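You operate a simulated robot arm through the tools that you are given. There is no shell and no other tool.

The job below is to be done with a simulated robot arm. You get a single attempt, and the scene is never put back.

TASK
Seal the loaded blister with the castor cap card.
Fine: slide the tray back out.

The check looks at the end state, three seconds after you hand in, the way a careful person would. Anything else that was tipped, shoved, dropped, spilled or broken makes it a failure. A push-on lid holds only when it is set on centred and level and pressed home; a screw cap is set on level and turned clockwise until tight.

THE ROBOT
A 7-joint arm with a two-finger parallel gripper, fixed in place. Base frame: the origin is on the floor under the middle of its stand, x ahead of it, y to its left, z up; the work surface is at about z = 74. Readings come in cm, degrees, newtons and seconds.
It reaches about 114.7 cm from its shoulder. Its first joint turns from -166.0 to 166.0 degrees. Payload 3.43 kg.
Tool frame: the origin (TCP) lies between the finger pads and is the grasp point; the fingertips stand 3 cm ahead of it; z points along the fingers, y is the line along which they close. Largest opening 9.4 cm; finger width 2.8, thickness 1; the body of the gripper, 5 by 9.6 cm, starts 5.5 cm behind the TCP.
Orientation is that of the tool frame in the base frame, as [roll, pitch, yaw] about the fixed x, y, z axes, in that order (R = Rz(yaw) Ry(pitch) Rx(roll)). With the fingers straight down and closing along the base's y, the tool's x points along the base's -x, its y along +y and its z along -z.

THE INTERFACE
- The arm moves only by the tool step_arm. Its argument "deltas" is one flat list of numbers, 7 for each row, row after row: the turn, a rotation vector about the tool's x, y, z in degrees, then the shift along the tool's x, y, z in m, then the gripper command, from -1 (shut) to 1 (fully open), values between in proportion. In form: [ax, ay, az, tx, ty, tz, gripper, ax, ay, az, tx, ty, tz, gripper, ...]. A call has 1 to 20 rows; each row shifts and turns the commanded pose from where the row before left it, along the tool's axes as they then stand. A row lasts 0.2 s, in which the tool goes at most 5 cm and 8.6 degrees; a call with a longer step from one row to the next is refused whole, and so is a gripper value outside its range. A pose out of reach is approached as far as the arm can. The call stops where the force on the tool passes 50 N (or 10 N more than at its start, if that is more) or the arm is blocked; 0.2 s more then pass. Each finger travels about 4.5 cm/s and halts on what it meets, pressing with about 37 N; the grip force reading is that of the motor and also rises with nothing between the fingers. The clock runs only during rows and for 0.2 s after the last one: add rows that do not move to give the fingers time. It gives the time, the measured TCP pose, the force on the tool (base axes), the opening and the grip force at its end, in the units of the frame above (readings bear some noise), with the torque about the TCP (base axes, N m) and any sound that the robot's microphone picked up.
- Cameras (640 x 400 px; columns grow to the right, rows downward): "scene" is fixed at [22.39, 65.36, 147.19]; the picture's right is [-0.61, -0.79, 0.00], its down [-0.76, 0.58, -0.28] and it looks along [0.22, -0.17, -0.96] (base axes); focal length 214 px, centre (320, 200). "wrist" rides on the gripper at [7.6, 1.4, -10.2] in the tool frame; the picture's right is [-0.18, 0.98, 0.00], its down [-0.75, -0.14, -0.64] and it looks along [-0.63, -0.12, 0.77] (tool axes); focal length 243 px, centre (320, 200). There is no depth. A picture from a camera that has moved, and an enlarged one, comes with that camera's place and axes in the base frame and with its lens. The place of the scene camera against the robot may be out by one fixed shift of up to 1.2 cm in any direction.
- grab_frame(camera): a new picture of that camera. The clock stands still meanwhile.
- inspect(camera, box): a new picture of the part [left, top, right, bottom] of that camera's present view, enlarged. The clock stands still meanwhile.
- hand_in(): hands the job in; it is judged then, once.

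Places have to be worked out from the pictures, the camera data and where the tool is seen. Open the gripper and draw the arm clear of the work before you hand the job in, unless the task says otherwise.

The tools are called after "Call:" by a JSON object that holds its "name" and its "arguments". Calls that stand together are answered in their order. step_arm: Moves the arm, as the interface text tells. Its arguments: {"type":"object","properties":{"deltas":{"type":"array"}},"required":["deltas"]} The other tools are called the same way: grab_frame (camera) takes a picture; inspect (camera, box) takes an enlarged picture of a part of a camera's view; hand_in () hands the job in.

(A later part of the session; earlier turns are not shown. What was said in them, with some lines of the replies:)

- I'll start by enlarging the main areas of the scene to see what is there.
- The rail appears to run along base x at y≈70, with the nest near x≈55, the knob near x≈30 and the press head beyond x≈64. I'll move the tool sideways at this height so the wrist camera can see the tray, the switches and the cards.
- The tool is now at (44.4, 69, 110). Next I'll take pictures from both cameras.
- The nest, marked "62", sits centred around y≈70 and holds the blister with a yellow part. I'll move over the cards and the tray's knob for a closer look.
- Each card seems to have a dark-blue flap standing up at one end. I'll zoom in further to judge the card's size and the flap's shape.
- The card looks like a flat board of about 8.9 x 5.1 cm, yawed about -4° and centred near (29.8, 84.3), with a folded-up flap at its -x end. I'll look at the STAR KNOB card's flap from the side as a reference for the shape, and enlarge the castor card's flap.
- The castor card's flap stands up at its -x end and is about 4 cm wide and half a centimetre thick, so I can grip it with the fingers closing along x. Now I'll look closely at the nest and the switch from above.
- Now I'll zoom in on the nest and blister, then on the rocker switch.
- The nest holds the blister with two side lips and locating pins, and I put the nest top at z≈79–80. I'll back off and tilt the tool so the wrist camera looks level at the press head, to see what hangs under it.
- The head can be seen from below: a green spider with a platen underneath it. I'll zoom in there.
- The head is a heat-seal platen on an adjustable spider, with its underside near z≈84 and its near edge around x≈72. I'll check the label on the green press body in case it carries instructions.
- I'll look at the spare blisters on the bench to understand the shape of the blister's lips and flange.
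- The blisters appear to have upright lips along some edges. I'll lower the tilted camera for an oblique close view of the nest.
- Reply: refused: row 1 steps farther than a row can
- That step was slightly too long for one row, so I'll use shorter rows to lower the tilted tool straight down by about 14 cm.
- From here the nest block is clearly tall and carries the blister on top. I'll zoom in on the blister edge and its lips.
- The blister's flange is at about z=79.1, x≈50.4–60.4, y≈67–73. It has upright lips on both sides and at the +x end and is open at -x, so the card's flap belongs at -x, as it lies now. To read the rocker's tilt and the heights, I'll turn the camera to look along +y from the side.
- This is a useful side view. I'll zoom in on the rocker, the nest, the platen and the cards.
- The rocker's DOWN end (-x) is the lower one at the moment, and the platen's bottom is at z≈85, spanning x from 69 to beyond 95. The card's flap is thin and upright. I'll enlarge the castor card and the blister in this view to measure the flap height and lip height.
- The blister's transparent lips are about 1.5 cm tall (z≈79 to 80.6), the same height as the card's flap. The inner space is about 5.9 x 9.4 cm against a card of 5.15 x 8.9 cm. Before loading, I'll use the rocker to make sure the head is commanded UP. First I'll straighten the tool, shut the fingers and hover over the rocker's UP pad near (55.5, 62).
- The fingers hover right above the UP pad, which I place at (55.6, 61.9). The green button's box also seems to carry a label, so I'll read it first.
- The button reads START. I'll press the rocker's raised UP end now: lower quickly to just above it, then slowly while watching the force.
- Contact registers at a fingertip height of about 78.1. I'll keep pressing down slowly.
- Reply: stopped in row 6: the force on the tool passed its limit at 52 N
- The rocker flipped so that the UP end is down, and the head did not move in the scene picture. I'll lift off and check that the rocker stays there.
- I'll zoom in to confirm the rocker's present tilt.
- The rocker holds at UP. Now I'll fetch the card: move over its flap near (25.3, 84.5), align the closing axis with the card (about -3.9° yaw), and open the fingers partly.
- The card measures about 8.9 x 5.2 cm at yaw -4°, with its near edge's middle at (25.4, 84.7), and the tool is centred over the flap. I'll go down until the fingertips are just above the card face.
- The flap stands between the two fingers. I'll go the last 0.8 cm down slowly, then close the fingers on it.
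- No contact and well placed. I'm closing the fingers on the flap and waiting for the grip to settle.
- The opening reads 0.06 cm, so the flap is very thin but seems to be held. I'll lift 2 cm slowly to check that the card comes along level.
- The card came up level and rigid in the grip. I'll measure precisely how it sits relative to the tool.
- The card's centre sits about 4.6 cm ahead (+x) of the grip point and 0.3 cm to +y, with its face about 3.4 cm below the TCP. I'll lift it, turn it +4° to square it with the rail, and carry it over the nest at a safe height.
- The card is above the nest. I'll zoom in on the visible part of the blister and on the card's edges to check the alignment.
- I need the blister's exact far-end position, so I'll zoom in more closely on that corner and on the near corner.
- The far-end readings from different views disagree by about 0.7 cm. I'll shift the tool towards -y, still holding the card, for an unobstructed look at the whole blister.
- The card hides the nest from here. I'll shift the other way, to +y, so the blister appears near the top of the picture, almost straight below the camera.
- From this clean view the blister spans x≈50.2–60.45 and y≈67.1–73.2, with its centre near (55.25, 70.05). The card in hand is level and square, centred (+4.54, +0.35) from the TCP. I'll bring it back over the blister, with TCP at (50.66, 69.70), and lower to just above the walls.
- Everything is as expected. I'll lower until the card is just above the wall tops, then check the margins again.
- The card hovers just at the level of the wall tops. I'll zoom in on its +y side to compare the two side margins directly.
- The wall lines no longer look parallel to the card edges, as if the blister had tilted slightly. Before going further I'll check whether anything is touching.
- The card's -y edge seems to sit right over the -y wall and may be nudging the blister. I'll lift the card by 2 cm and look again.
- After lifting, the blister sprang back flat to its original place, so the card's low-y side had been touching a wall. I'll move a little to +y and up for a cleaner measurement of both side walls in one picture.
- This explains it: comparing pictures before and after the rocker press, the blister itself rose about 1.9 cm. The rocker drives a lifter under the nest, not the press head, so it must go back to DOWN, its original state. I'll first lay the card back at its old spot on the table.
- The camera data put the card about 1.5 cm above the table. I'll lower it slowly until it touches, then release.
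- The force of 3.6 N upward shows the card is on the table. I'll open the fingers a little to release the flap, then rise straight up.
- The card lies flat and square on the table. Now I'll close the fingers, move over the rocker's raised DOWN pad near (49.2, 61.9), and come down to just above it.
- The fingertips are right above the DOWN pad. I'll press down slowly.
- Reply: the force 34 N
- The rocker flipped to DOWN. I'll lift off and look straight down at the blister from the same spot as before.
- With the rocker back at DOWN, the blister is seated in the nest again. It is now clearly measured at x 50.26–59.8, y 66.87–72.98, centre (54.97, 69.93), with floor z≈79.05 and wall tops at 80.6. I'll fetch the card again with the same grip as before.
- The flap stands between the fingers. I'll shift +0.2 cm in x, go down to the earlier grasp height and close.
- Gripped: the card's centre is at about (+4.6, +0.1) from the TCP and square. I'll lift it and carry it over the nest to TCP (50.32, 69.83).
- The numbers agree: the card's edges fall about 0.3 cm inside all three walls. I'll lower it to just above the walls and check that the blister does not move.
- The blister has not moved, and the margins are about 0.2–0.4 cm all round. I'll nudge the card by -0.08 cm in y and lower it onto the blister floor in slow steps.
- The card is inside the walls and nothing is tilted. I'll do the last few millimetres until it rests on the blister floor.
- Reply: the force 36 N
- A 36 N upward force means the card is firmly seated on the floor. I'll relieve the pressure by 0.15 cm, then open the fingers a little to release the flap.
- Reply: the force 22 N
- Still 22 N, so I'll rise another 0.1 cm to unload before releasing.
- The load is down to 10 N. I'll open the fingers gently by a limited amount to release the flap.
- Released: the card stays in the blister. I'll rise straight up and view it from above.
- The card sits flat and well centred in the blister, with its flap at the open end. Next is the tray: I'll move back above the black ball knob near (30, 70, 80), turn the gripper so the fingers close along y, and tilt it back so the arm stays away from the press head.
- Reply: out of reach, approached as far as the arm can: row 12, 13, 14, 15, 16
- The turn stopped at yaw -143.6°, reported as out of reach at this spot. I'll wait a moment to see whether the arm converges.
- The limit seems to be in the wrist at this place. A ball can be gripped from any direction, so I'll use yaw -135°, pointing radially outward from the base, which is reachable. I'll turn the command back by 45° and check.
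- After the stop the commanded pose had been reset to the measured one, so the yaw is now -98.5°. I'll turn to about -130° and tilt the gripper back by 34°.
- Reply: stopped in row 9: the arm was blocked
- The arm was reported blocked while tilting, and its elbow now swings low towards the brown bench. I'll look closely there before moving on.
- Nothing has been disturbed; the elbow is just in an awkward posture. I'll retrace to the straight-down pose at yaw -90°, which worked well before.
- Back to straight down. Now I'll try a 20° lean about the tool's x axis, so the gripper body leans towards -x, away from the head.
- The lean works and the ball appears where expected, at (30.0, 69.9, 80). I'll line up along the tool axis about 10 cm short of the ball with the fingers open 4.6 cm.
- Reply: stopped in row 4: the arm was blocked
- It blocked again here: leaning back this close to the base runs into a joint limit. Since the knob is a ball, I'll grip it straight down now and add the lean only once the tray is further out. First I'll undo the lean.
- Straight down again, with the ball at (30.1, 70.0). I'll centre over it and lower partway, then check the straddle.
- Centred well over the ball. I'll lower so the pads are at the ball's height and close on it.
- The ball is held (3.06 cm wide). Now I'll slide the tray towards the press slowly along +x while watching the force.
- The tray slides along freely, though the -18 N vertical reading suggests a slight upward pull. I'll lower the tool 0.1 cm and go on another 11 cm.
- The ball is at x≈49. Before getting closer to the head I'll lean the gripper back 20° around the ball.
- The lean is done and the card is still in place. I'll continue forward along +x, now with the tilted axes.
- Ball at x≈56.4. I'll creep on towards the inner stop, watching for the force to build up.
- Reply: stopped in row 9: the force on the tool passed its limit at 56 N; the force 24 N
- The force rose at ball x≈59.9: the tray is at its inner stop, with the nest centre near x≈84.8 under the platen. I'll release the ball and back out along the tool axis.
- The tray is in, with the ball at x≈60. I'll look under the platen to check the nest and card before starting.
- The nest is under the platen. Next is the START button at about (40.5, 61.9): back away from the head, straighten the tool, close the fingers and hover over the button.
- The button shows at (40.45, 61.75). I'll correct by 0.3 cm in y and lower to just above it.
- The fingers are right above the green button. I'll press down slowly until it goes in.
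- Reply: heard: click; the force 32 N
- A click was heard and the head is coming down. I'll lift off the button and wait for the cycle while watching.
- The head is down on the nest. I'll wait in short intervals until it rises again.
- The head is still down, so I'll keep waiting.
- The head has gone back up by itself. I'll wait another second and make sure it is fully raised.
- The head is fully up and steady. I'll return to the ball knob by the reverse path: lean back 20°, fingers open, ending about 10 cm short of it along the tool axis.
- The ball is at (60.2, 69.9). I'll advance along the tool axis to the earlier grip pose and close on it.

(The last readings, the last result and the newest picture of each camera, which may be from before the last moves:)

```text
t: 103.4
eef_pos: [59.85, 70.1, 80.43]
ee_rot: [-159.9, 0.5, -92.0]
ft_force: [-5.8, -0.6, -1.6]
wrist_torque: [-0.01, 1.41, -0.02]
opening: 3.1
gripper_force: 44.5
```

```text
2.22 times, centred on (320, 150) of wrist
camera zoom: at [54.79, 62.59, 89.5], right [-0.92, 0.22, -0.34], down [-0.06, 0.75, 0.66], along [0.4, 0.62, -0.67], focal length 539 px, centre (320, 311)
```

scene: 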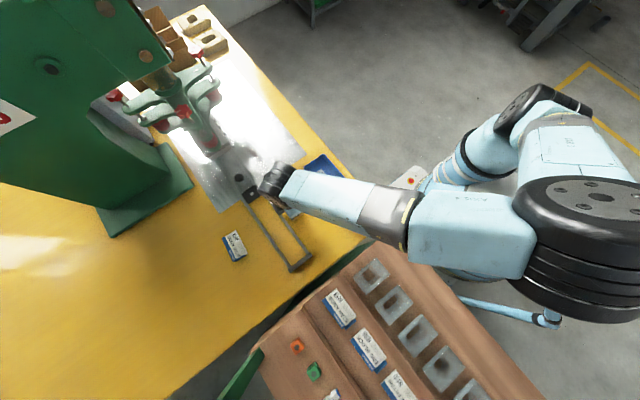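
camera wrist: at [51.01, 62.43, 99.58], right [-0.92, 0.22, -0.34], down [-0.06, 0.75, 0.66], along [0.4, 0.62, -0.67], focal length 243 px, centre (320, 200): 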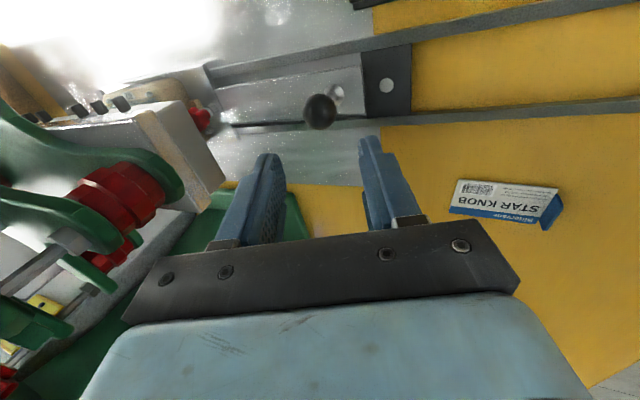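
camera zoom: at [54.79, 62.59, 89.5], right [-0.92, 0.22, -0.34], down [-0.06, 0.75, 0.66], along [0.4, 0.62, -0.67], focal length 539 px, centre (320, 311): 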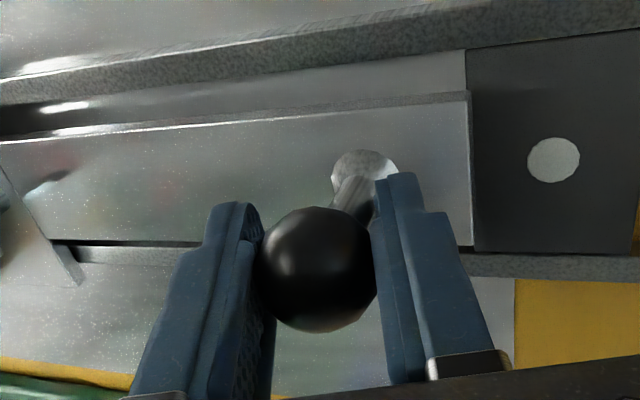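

The ball is held. I'll pull the tray straight out along -x by about 11 cm.

Call:
{"name": "step_arm", "arguments": {"deltas": [0, 0, 0, 0.0001, 0.0028, -0.001, -1, 0, 0, 0, 0.0002, 0.0056, -0.002, -1, 0, 0, 0, 0.0003, 0.0085, -0.0031, -1, 0, 0, 0, 0.0003, 0.0085, -0.0031, -1, 0, 0, 0, 0.0003, 0.0085, -0.0031, -1, 0, 0, 0, 0.0003, 0.0085, -0.0031, -1, 0, 0, 0, 0.0003, 0.0085, -0.0031, -1, 0, 0, 0, 0.0003, 0.0085, -0.0031, -1, 0, 0, 0, 0.0003, 0.0085, -0.0031, -1, 0, 0, 0, 0.0003, 0.0085, -0.0031, -1, 0, 0, 0, 0.0003, 0.0085, -0.0031, -1, 0, 0, 0, 0.0003, 0.0085, -0.0031, -1, 0, 0, 0, 0.0002, 0.0056, -0.002, -1, 0, 0, 0, 0.0001, 0.0028, -0.001, -1, 0, 0, 0, 0, 0, 0, -1]}}

Call:
{"name": "grab_frame", "arguments": {"camera": "wrist"}}

Call:
{"name": "grab_frame", "arguments": {"camera": "scene"}}

```text
t: 106.6
eef_pos: [49.11, 70.18, 80.4]
ee_rot: [-159.8, 0.4, -92.0]
ft_force: [1.0, 19.5, -9.1]
wrist_torque: [0.58, 1.52, 0.13]
opening: 3.09
gripper_force: 45.3
```

```text
taken
camera wrist: at [44.02, 62.57, 89.54], right [-0.92, 0.22, -0.34], down [-0.06, 0.75, 0.66], along [0.4, 0.62, -0.67], focal length 243 px, centre (320, 200)
```

wrist: 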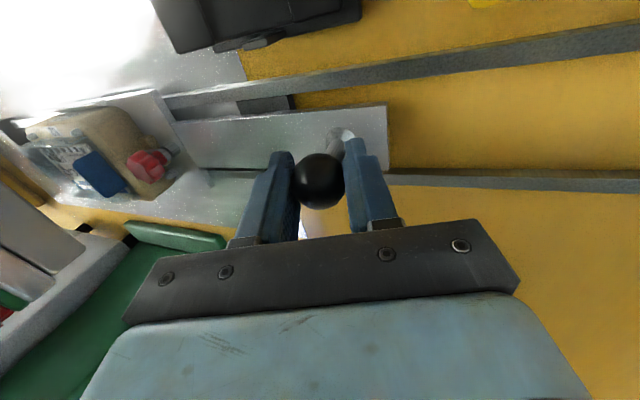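

```text
taken
```

scene: 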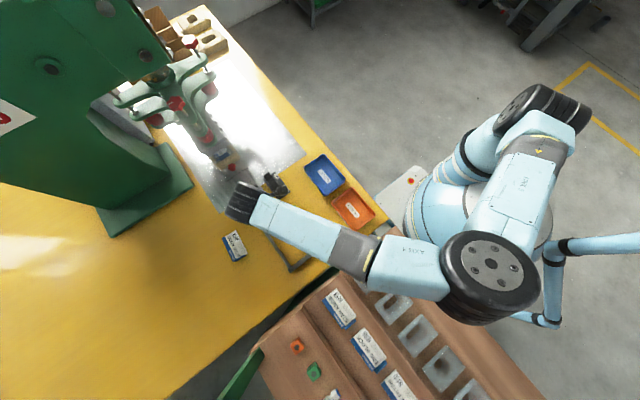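

The tray comes out smoothly with the sealed pack on it. I'll straighten the tool around the ball, with a small +y correction for the side load, before pulling further.

Call:
{"name": "step_arm", "arguments": {"deltas": [-4, 0, 0, -0.001, 0, 0, -1, -4, 0, 0, 0, 0, 0, -1, -4, 0, 0, 0, 0, 0, -1, -4, 0, 0, 0, 0, 0, -1, -4, 0, 0, 0, 0, 0, -1, 0, 0, 0, 0, 0, 0, -1]}}

Call:
{"name": "grab_frame", "arguments": {"camera": "wrist"}}

```text
t: 108.0
eef_pos: [49.3, 70.07, 80.32]
ee_rot: [-179.9, 0.4, -92.0]
ft_force: [1.1, -6.1, -3.8]
wrist_torque: [0.04, -0.03, -0.09]
opening: 3.07
gripper_force: 44.7
```

```text
taken
camera wrist: at [47.51, 62.43, 90.63], right [-0.98, 0.22, 0.0], down [0.17, 0.74, 0.65], along [0.14, 0.63, -0.76], focal length 243 px, centre (320, 200)
```

wrist: 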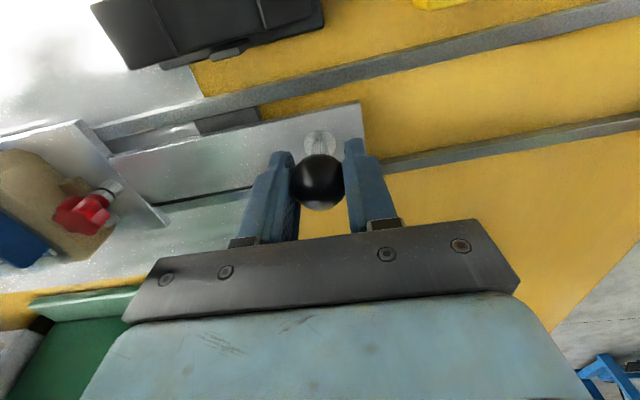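

Straight again and low forces. I'll pull on along -x by another 11 cm.

Call:
{"name": "step_arm", "arguments": {"deltas": [0, 0, 0, 0.0001, 0.003, 0, -1, 0, 0, 0, 0.0002, 0.006, 0, -1, 0, 0, 0, 0.00035, 0.01, 0, -1, 0, 0, 0, 0.00035, 0.01, 0, -1, 0, 0, 0, 0.00035, 0.01, 0, -1, 0, 0, 0, 0.00035, 0.01, 0, -1, 0, 0, 0, 0.00035, 0.01, 0, -1, 0, 0, 0, 0.00035, 0.01, 0, -1, 0, 0, 0, 0.00035, 0.01, 0, -1, 0, 0, 0, 0.00035, 0.01, 0, -1, 0, 0, 0, 0.00035, 0.01, 0, -1, 0, 0, 0, 0.0002, 0.006, 0, -1, 0, 0, 0, 0.0001, 0.003, 0, -1, 0, 0, 0, 0, 0, 0, -1]}}

Call:
{"name": "grab_frame", "arguments": {"camera": "scene"}}

```text
t: 111.0
eef_pos: [38.17, 70.11, 80.39]
ee_rot: [-180.0, 0.4, -91.9]
ft_force: [0.1, -14.2, -19.0]
wrist_torque: [0.11, 0.04, -0.1]
opening: 3.09
gripper_force: 45.1
```

```text
taken
```

scene: 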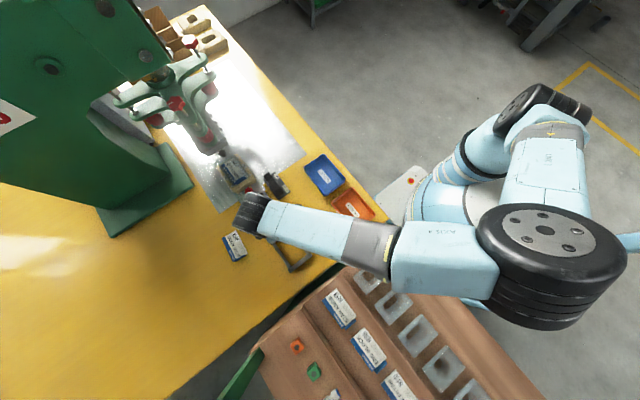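

Ball at about x=38.1. I'll pull the remaining 8 cm to the outer stop, easing the small side and vertical loads and slowing at the end.

Call:
{"name": "step_arm", "arguments": {"deltas": [0, 0, 0, 0.0008, 0.003, 0.001, -1, 0, 0, 0, 0.0002, 0.006, 0, -1, 0, 0, 0, 0.00035, 0.01, 0, -1, 0, 0, 0, 0.00035, 0.01, 0, -1, 0, 0, 0, 0.00035, 0.01, 0, -1, 0, 0, 0, 0.00035, 0.01, 0, -1, 0, 0, 0, 0.00035, 0.01, 0, -1, 0, 0, 0, 0.0003, 0.008, 0, -1, 0, 0, 0, 0.0002, 0.005, 0, -1, 0, 0, 0, 0.0001, 0.004, 0, -1, 0, 0, 0, 0.0001, 0.003, 0, -1, 0, 0, 0, 0, 0, 0, -1]}}

Call:
{"name": "grab_frame", "arguments": {"camera": "wrist"}}

Call:
{"name": "grab_frame", "arguments": {"camera": "scene"}}

```text
t: 113.6
eef_pos: [30.31, 70.1, 80.35]
ee_rot: [-179.8, 0.5, -91.9]
ft_force: [-2.4, -13.2, 17.3]
wrist_torque: [-0.48, 0.01, 0.07]
opening: 3.06
gripper_force: 45.1
```

```text
taken
camera wrist: at [28.66, 62.43, 90.61], right [-0.98, 0.22, 0.0], down [0.16, 0.74, 0.65], along [0.14, 0.63, -0.76], focal length 243 px, centre (320, 200)
```

wrist: 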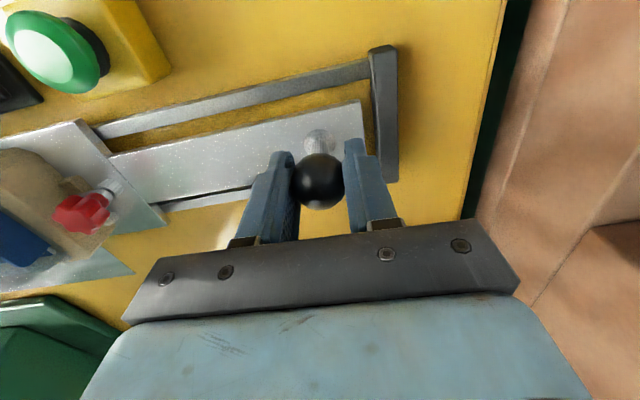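

```text
taken
```

scene: 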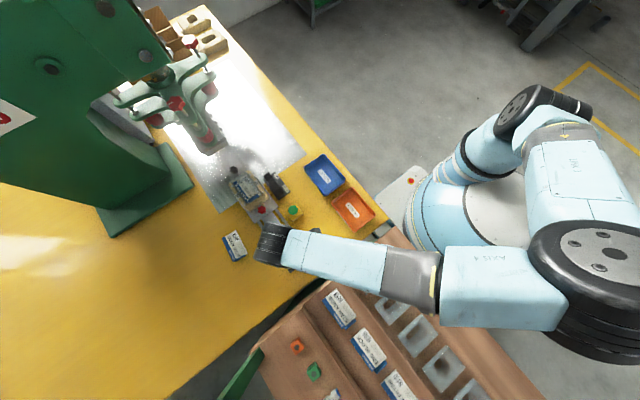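

Only about 0.2 cm short of where it started. I'll pull gently a little further and watch the force for the stop.

Call:
{"name": "step_arm", "arguments": {"deltas": [0, 0, 0, 0.0003, 0.0015, -0.0005, -1, 0, 0, 0, 0.0001, 0.0015, 0, -1, 0, 0, 0, 0, 0, 0, -1]}}

Call:
{"name": "inspect", "arguments": {"camera": "wrist", "box": [200, 30, 440, 210]}}

```text
t: 114.4
eef_pos: [30.11, 70.04, 80.33]
ee_rot: [-179.7, 0.6, -91.9]
ft_force: [1.2, -1.7, 12.5]
wrist_torque: [1.06, -0.1, -0.04]
opening: 3.04
gripper_force: 45.2
```

```text
2.22 times, centred on (320, 120) of wrist
camera zoom: at [28.4, 62.44, 90.61], right [-0.98, 0.22, 0.0], down [0.16, 0.74, 0.65], along [0.14, 0.63, -0.76], focal length 539 px, centre (320, 378)
```

zoom: 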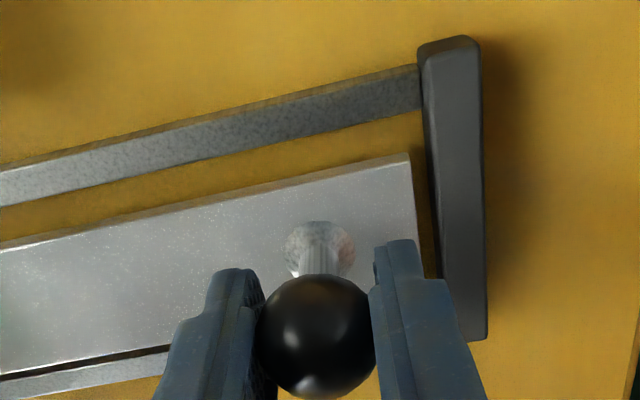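

It is back at its starting place. I'll tug another 0.2 cm to see whether that is the hard stop.

Call:
{"name": "step_arm", "arguments": {"deltas": [0, 0, 0, 0.0001, 0.0015, -0.0005, -1, 0, 0, 0, 0, 0.001, 0, -1, 0, 0, 0, 0, 0, 0, -1]}}

```text
t: 115.2
eef_pos: [29.97, 70.15, 80.34]
ee_rot: [-179.9, 0.6, -92.1]
ft_force: [12.4, 5.5, 1.6]
wrist_torque: [0.62, -0.35, 0.12]
opening: 3.07
gripper_force: 44.4
```

The force is building at the hard stop, so the tray is fully out. I'll relax slightly, open the fingers and rise straight up clear of the ball.

Call:
{"name": "step_arm", "arguments": {"deltas": [0, 0, 0, 0, -0.0015, 0, -1, 0, 0, 0, 0, 0, 0, -0.4, 0, 0, 0, 0, 0, 0, 0, 0, 0, 0, 0, 0, 0, 0, 0, 0, 0, 0, 0, -0.02, 0, 0, 0, 0, 0, 0, -0.04, 0, 0, 0, 0, 0, 0, -0.045, 0, 0, 0, 0, 0, 0, -0.045, 0, 0, 0, 0, 0, 0, 0, 0]}}

Call:
{"name": "grab_frame", "arguments": {"camera": "wrist"}}

Call:
{"name": "inspect", "arguments": {"camera": "scene", "box": [180, 120, 340, 290]}}

Call:
{"name": "inspect", "arguments": {"camera": "scene", "box": [210, 155, 290, 225]}}

```text
t: 117.2
eef_pos: [29.74, 69.89, 95.33]
ee_rot: [-179.7, 0.4, -91.8]
ft_force: [0.3, 0.6, -0.8]
wrist_torque: [0.0, -0.02, 0.01]
opening: 4.7
gripper_force: 0.1
```

```text
taken
camera wrist: at [28.13, 62.24, 105.68], right [-0.98, 0.22, 0.0], down [0.16, 0.74, 0.65], along [0.14, 0.63, -0.76], focal length 243 px, centre (320, 200)
```

wrist: 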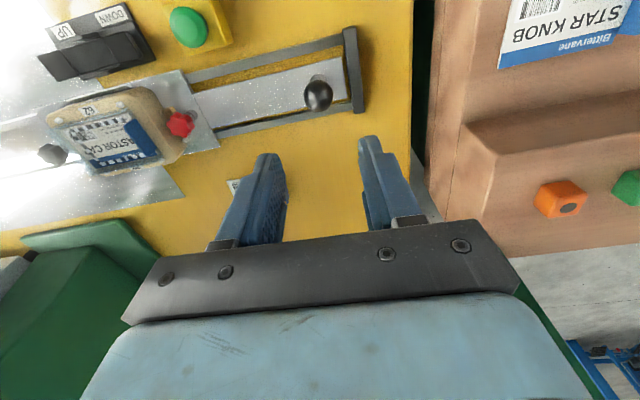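

```text
2.35 times, centred on (260, 205) of scene
camera zoom: at [22.39, 65.36, 147.19], right [-0.61, -0.79, 0.0], down [-0.76, 0.58, -0.28], along [0.22, -0.17, -0.96], focal length 505 px, centre (461, 188)
```

zoom: 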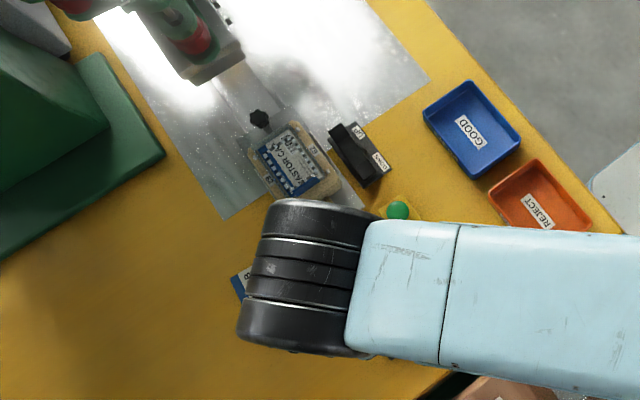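

```text
5.71 times, centred on (250, 190) of scene
camera zoom: at [22.39, 65.36, 147.19], right [-0.61, -0.79, 0.0], down [-0.76, 0.58, -0.28], along [0.22, -0.17, -0.96], focal length 1226 px, centre (720, 257)
```

zoom: 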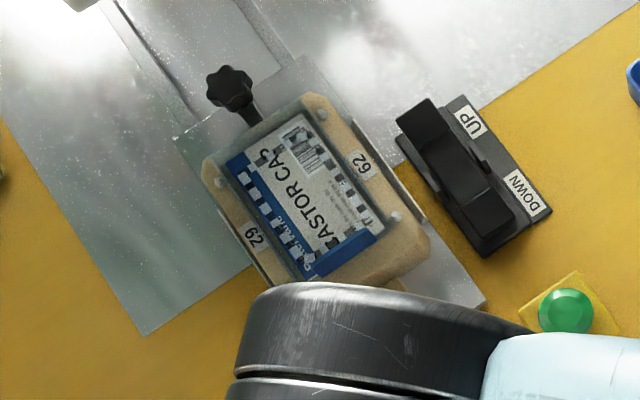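

The tray is out, and the card now shows a seal pattern along its edges. I'll zoom in to check the pack.

Call:
{"name": "inspect", "arguments": {"camera": "wrist", "box": [30, 70, 210, 190]}}

Call:
{"name": "inspect", "arguments": {"camera": "scene", "box": [232, 165, 272, 205]}}

```text
3.33 times, centred on (120, 130) of wrist
camera zoom: at [28.13, 62.24, 105.68], right [-0.98, 0.22, 0.0], down [0.16, 0.74, 0.65], along [0.14, 0.63, -0.76], focal length 809 px, centre (987, 433)
```

zoom: 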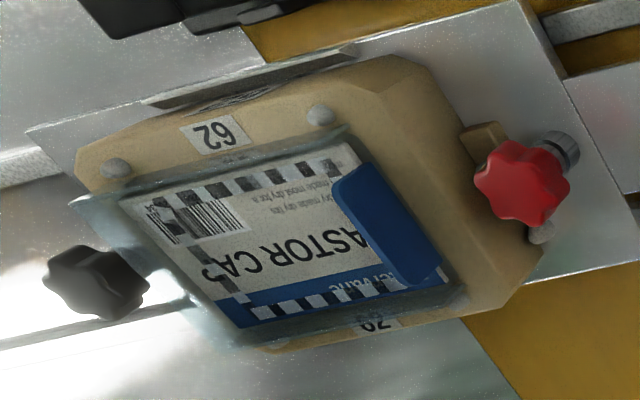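

```text
10.00 times, centred on (252, 185) of scene
camera zoom: at [22.39, 65.36, 147.19], right [-0.61, -0.79, 0.0], down [-0.76, 0.58, -0.28], along [0.22, -0.17, -0.96], focal length 2145 px, centre (1000, 350)
```

zoom: 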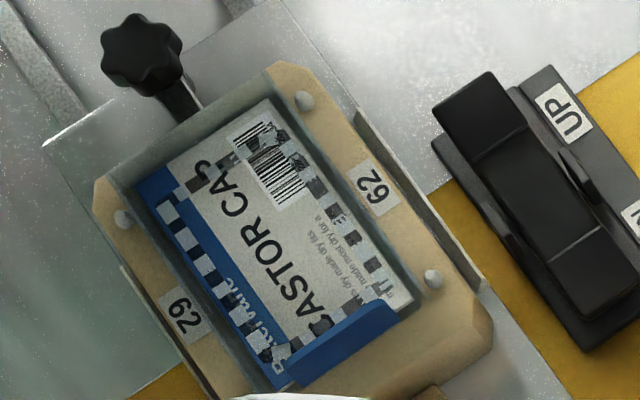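

The seal marks run all round the card, the flap has folded over, and the pack sits in the nest with the tray fully out. I'll open the gripper and draw the arm clear, up and back.

Call:
{"name": "step_arm", "arguments": {"deltas": [0, 0, 0, 0, 0, -0.04, 0.3, 0, 0, 0, 0, 0, -0.045, 0.6, 0, 0, 0, 0, 0, -0.045, 1, 0, 0, 0, 0.04, -0.015, 0, 1, 0, 0, 0, 0.04, -0.015, 0, 1, 0, 0, 0, 0.04, -0.015, 0, 1, 0, 0, 0, 0.04, -0.015, 0, 1, 0, 0, 0, 0.04, -0.015, 0, 1, 0, 0, 0, 0, 0, 0, 1]}}

Call:
{"name": "grab_frame", "arguments": {"camera": "scene"}}

Call:
{"name": "inspect", "arguments": {"camera": "scene", "box": [200, 140, 400, 310]}}

```text
t: 118.6
eef_pos: [43.02, 54.18, 107.93]
ee_rot: [-179.6, -0.1, -101.2]
ft_force: [0.0, -0.4, 0.3]
wrist_torque: [0.05, -0.02, -0.02]
opening: 9.38
gripper_force: 0.1
stopped in row 7: the arm was blocked; the commanded pose is now the measured one
```

```text
taken
```

scene: 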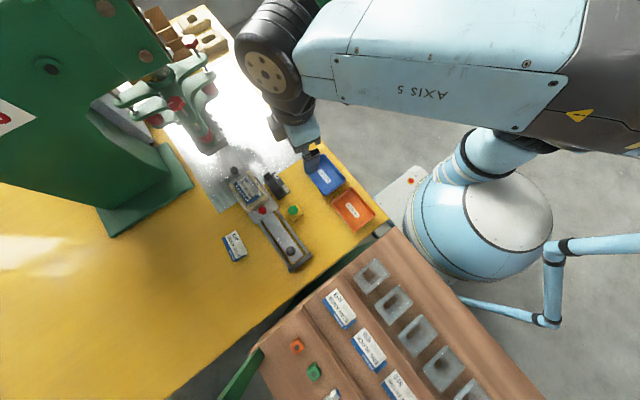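

```text
2.35 times, centred on (300, 225) of scene
camera zoom: at [22.39, 65.36, 147.19], right [-0.61, -0.79, 0.0], down [-0.76, 0.58, -0.28], along [0.22, -0.17, -0.96], focal length 505 px, centre (367, 141)
```

zoom: 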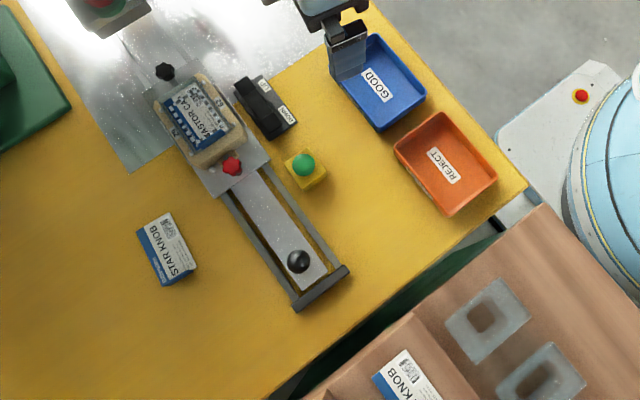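

The arm is clear, high above the bench with the gripper open. Everything else stands as at the start: head up, rocker at DOWN, trays and the other cards in place. The castor cap pack is sealed and the tray is fully out, so I'm handing in.

Call:
{"name": "hand_in", "arguments": {}}

```text
The job is handed in.
```

The castor cap card is sealed onto the loaded blister and the tray is slid back out to its outer stop. I handed the job in and have not seen the check result.

- **Seal:** After I pressed START the head came down, stayed down a few seconds and rose again by itself. The card now shows seal marks all round and its flap is folded over. The pack is still in nest 62.
- **Rocker switch:** It lifts the blister in the nest; it does not drive the press head. I pressed UP early on by mistake, which raised the blister about 1.9 cm. While lowering the card the first time I also touched a blister wall and tilted it briefly. I put the card down, set the rocker back to DOWN and saw the blister sit flat again before placing the card.
- **Arm:** The last retreat move stopped early because the arm was blocked. It is parked with the gripper open, well above the bench and clear of the work.

In the last pictures nothing else had moved: the head is up, the rocker is at DOWN as at the start, and the trays and other cards are in place.
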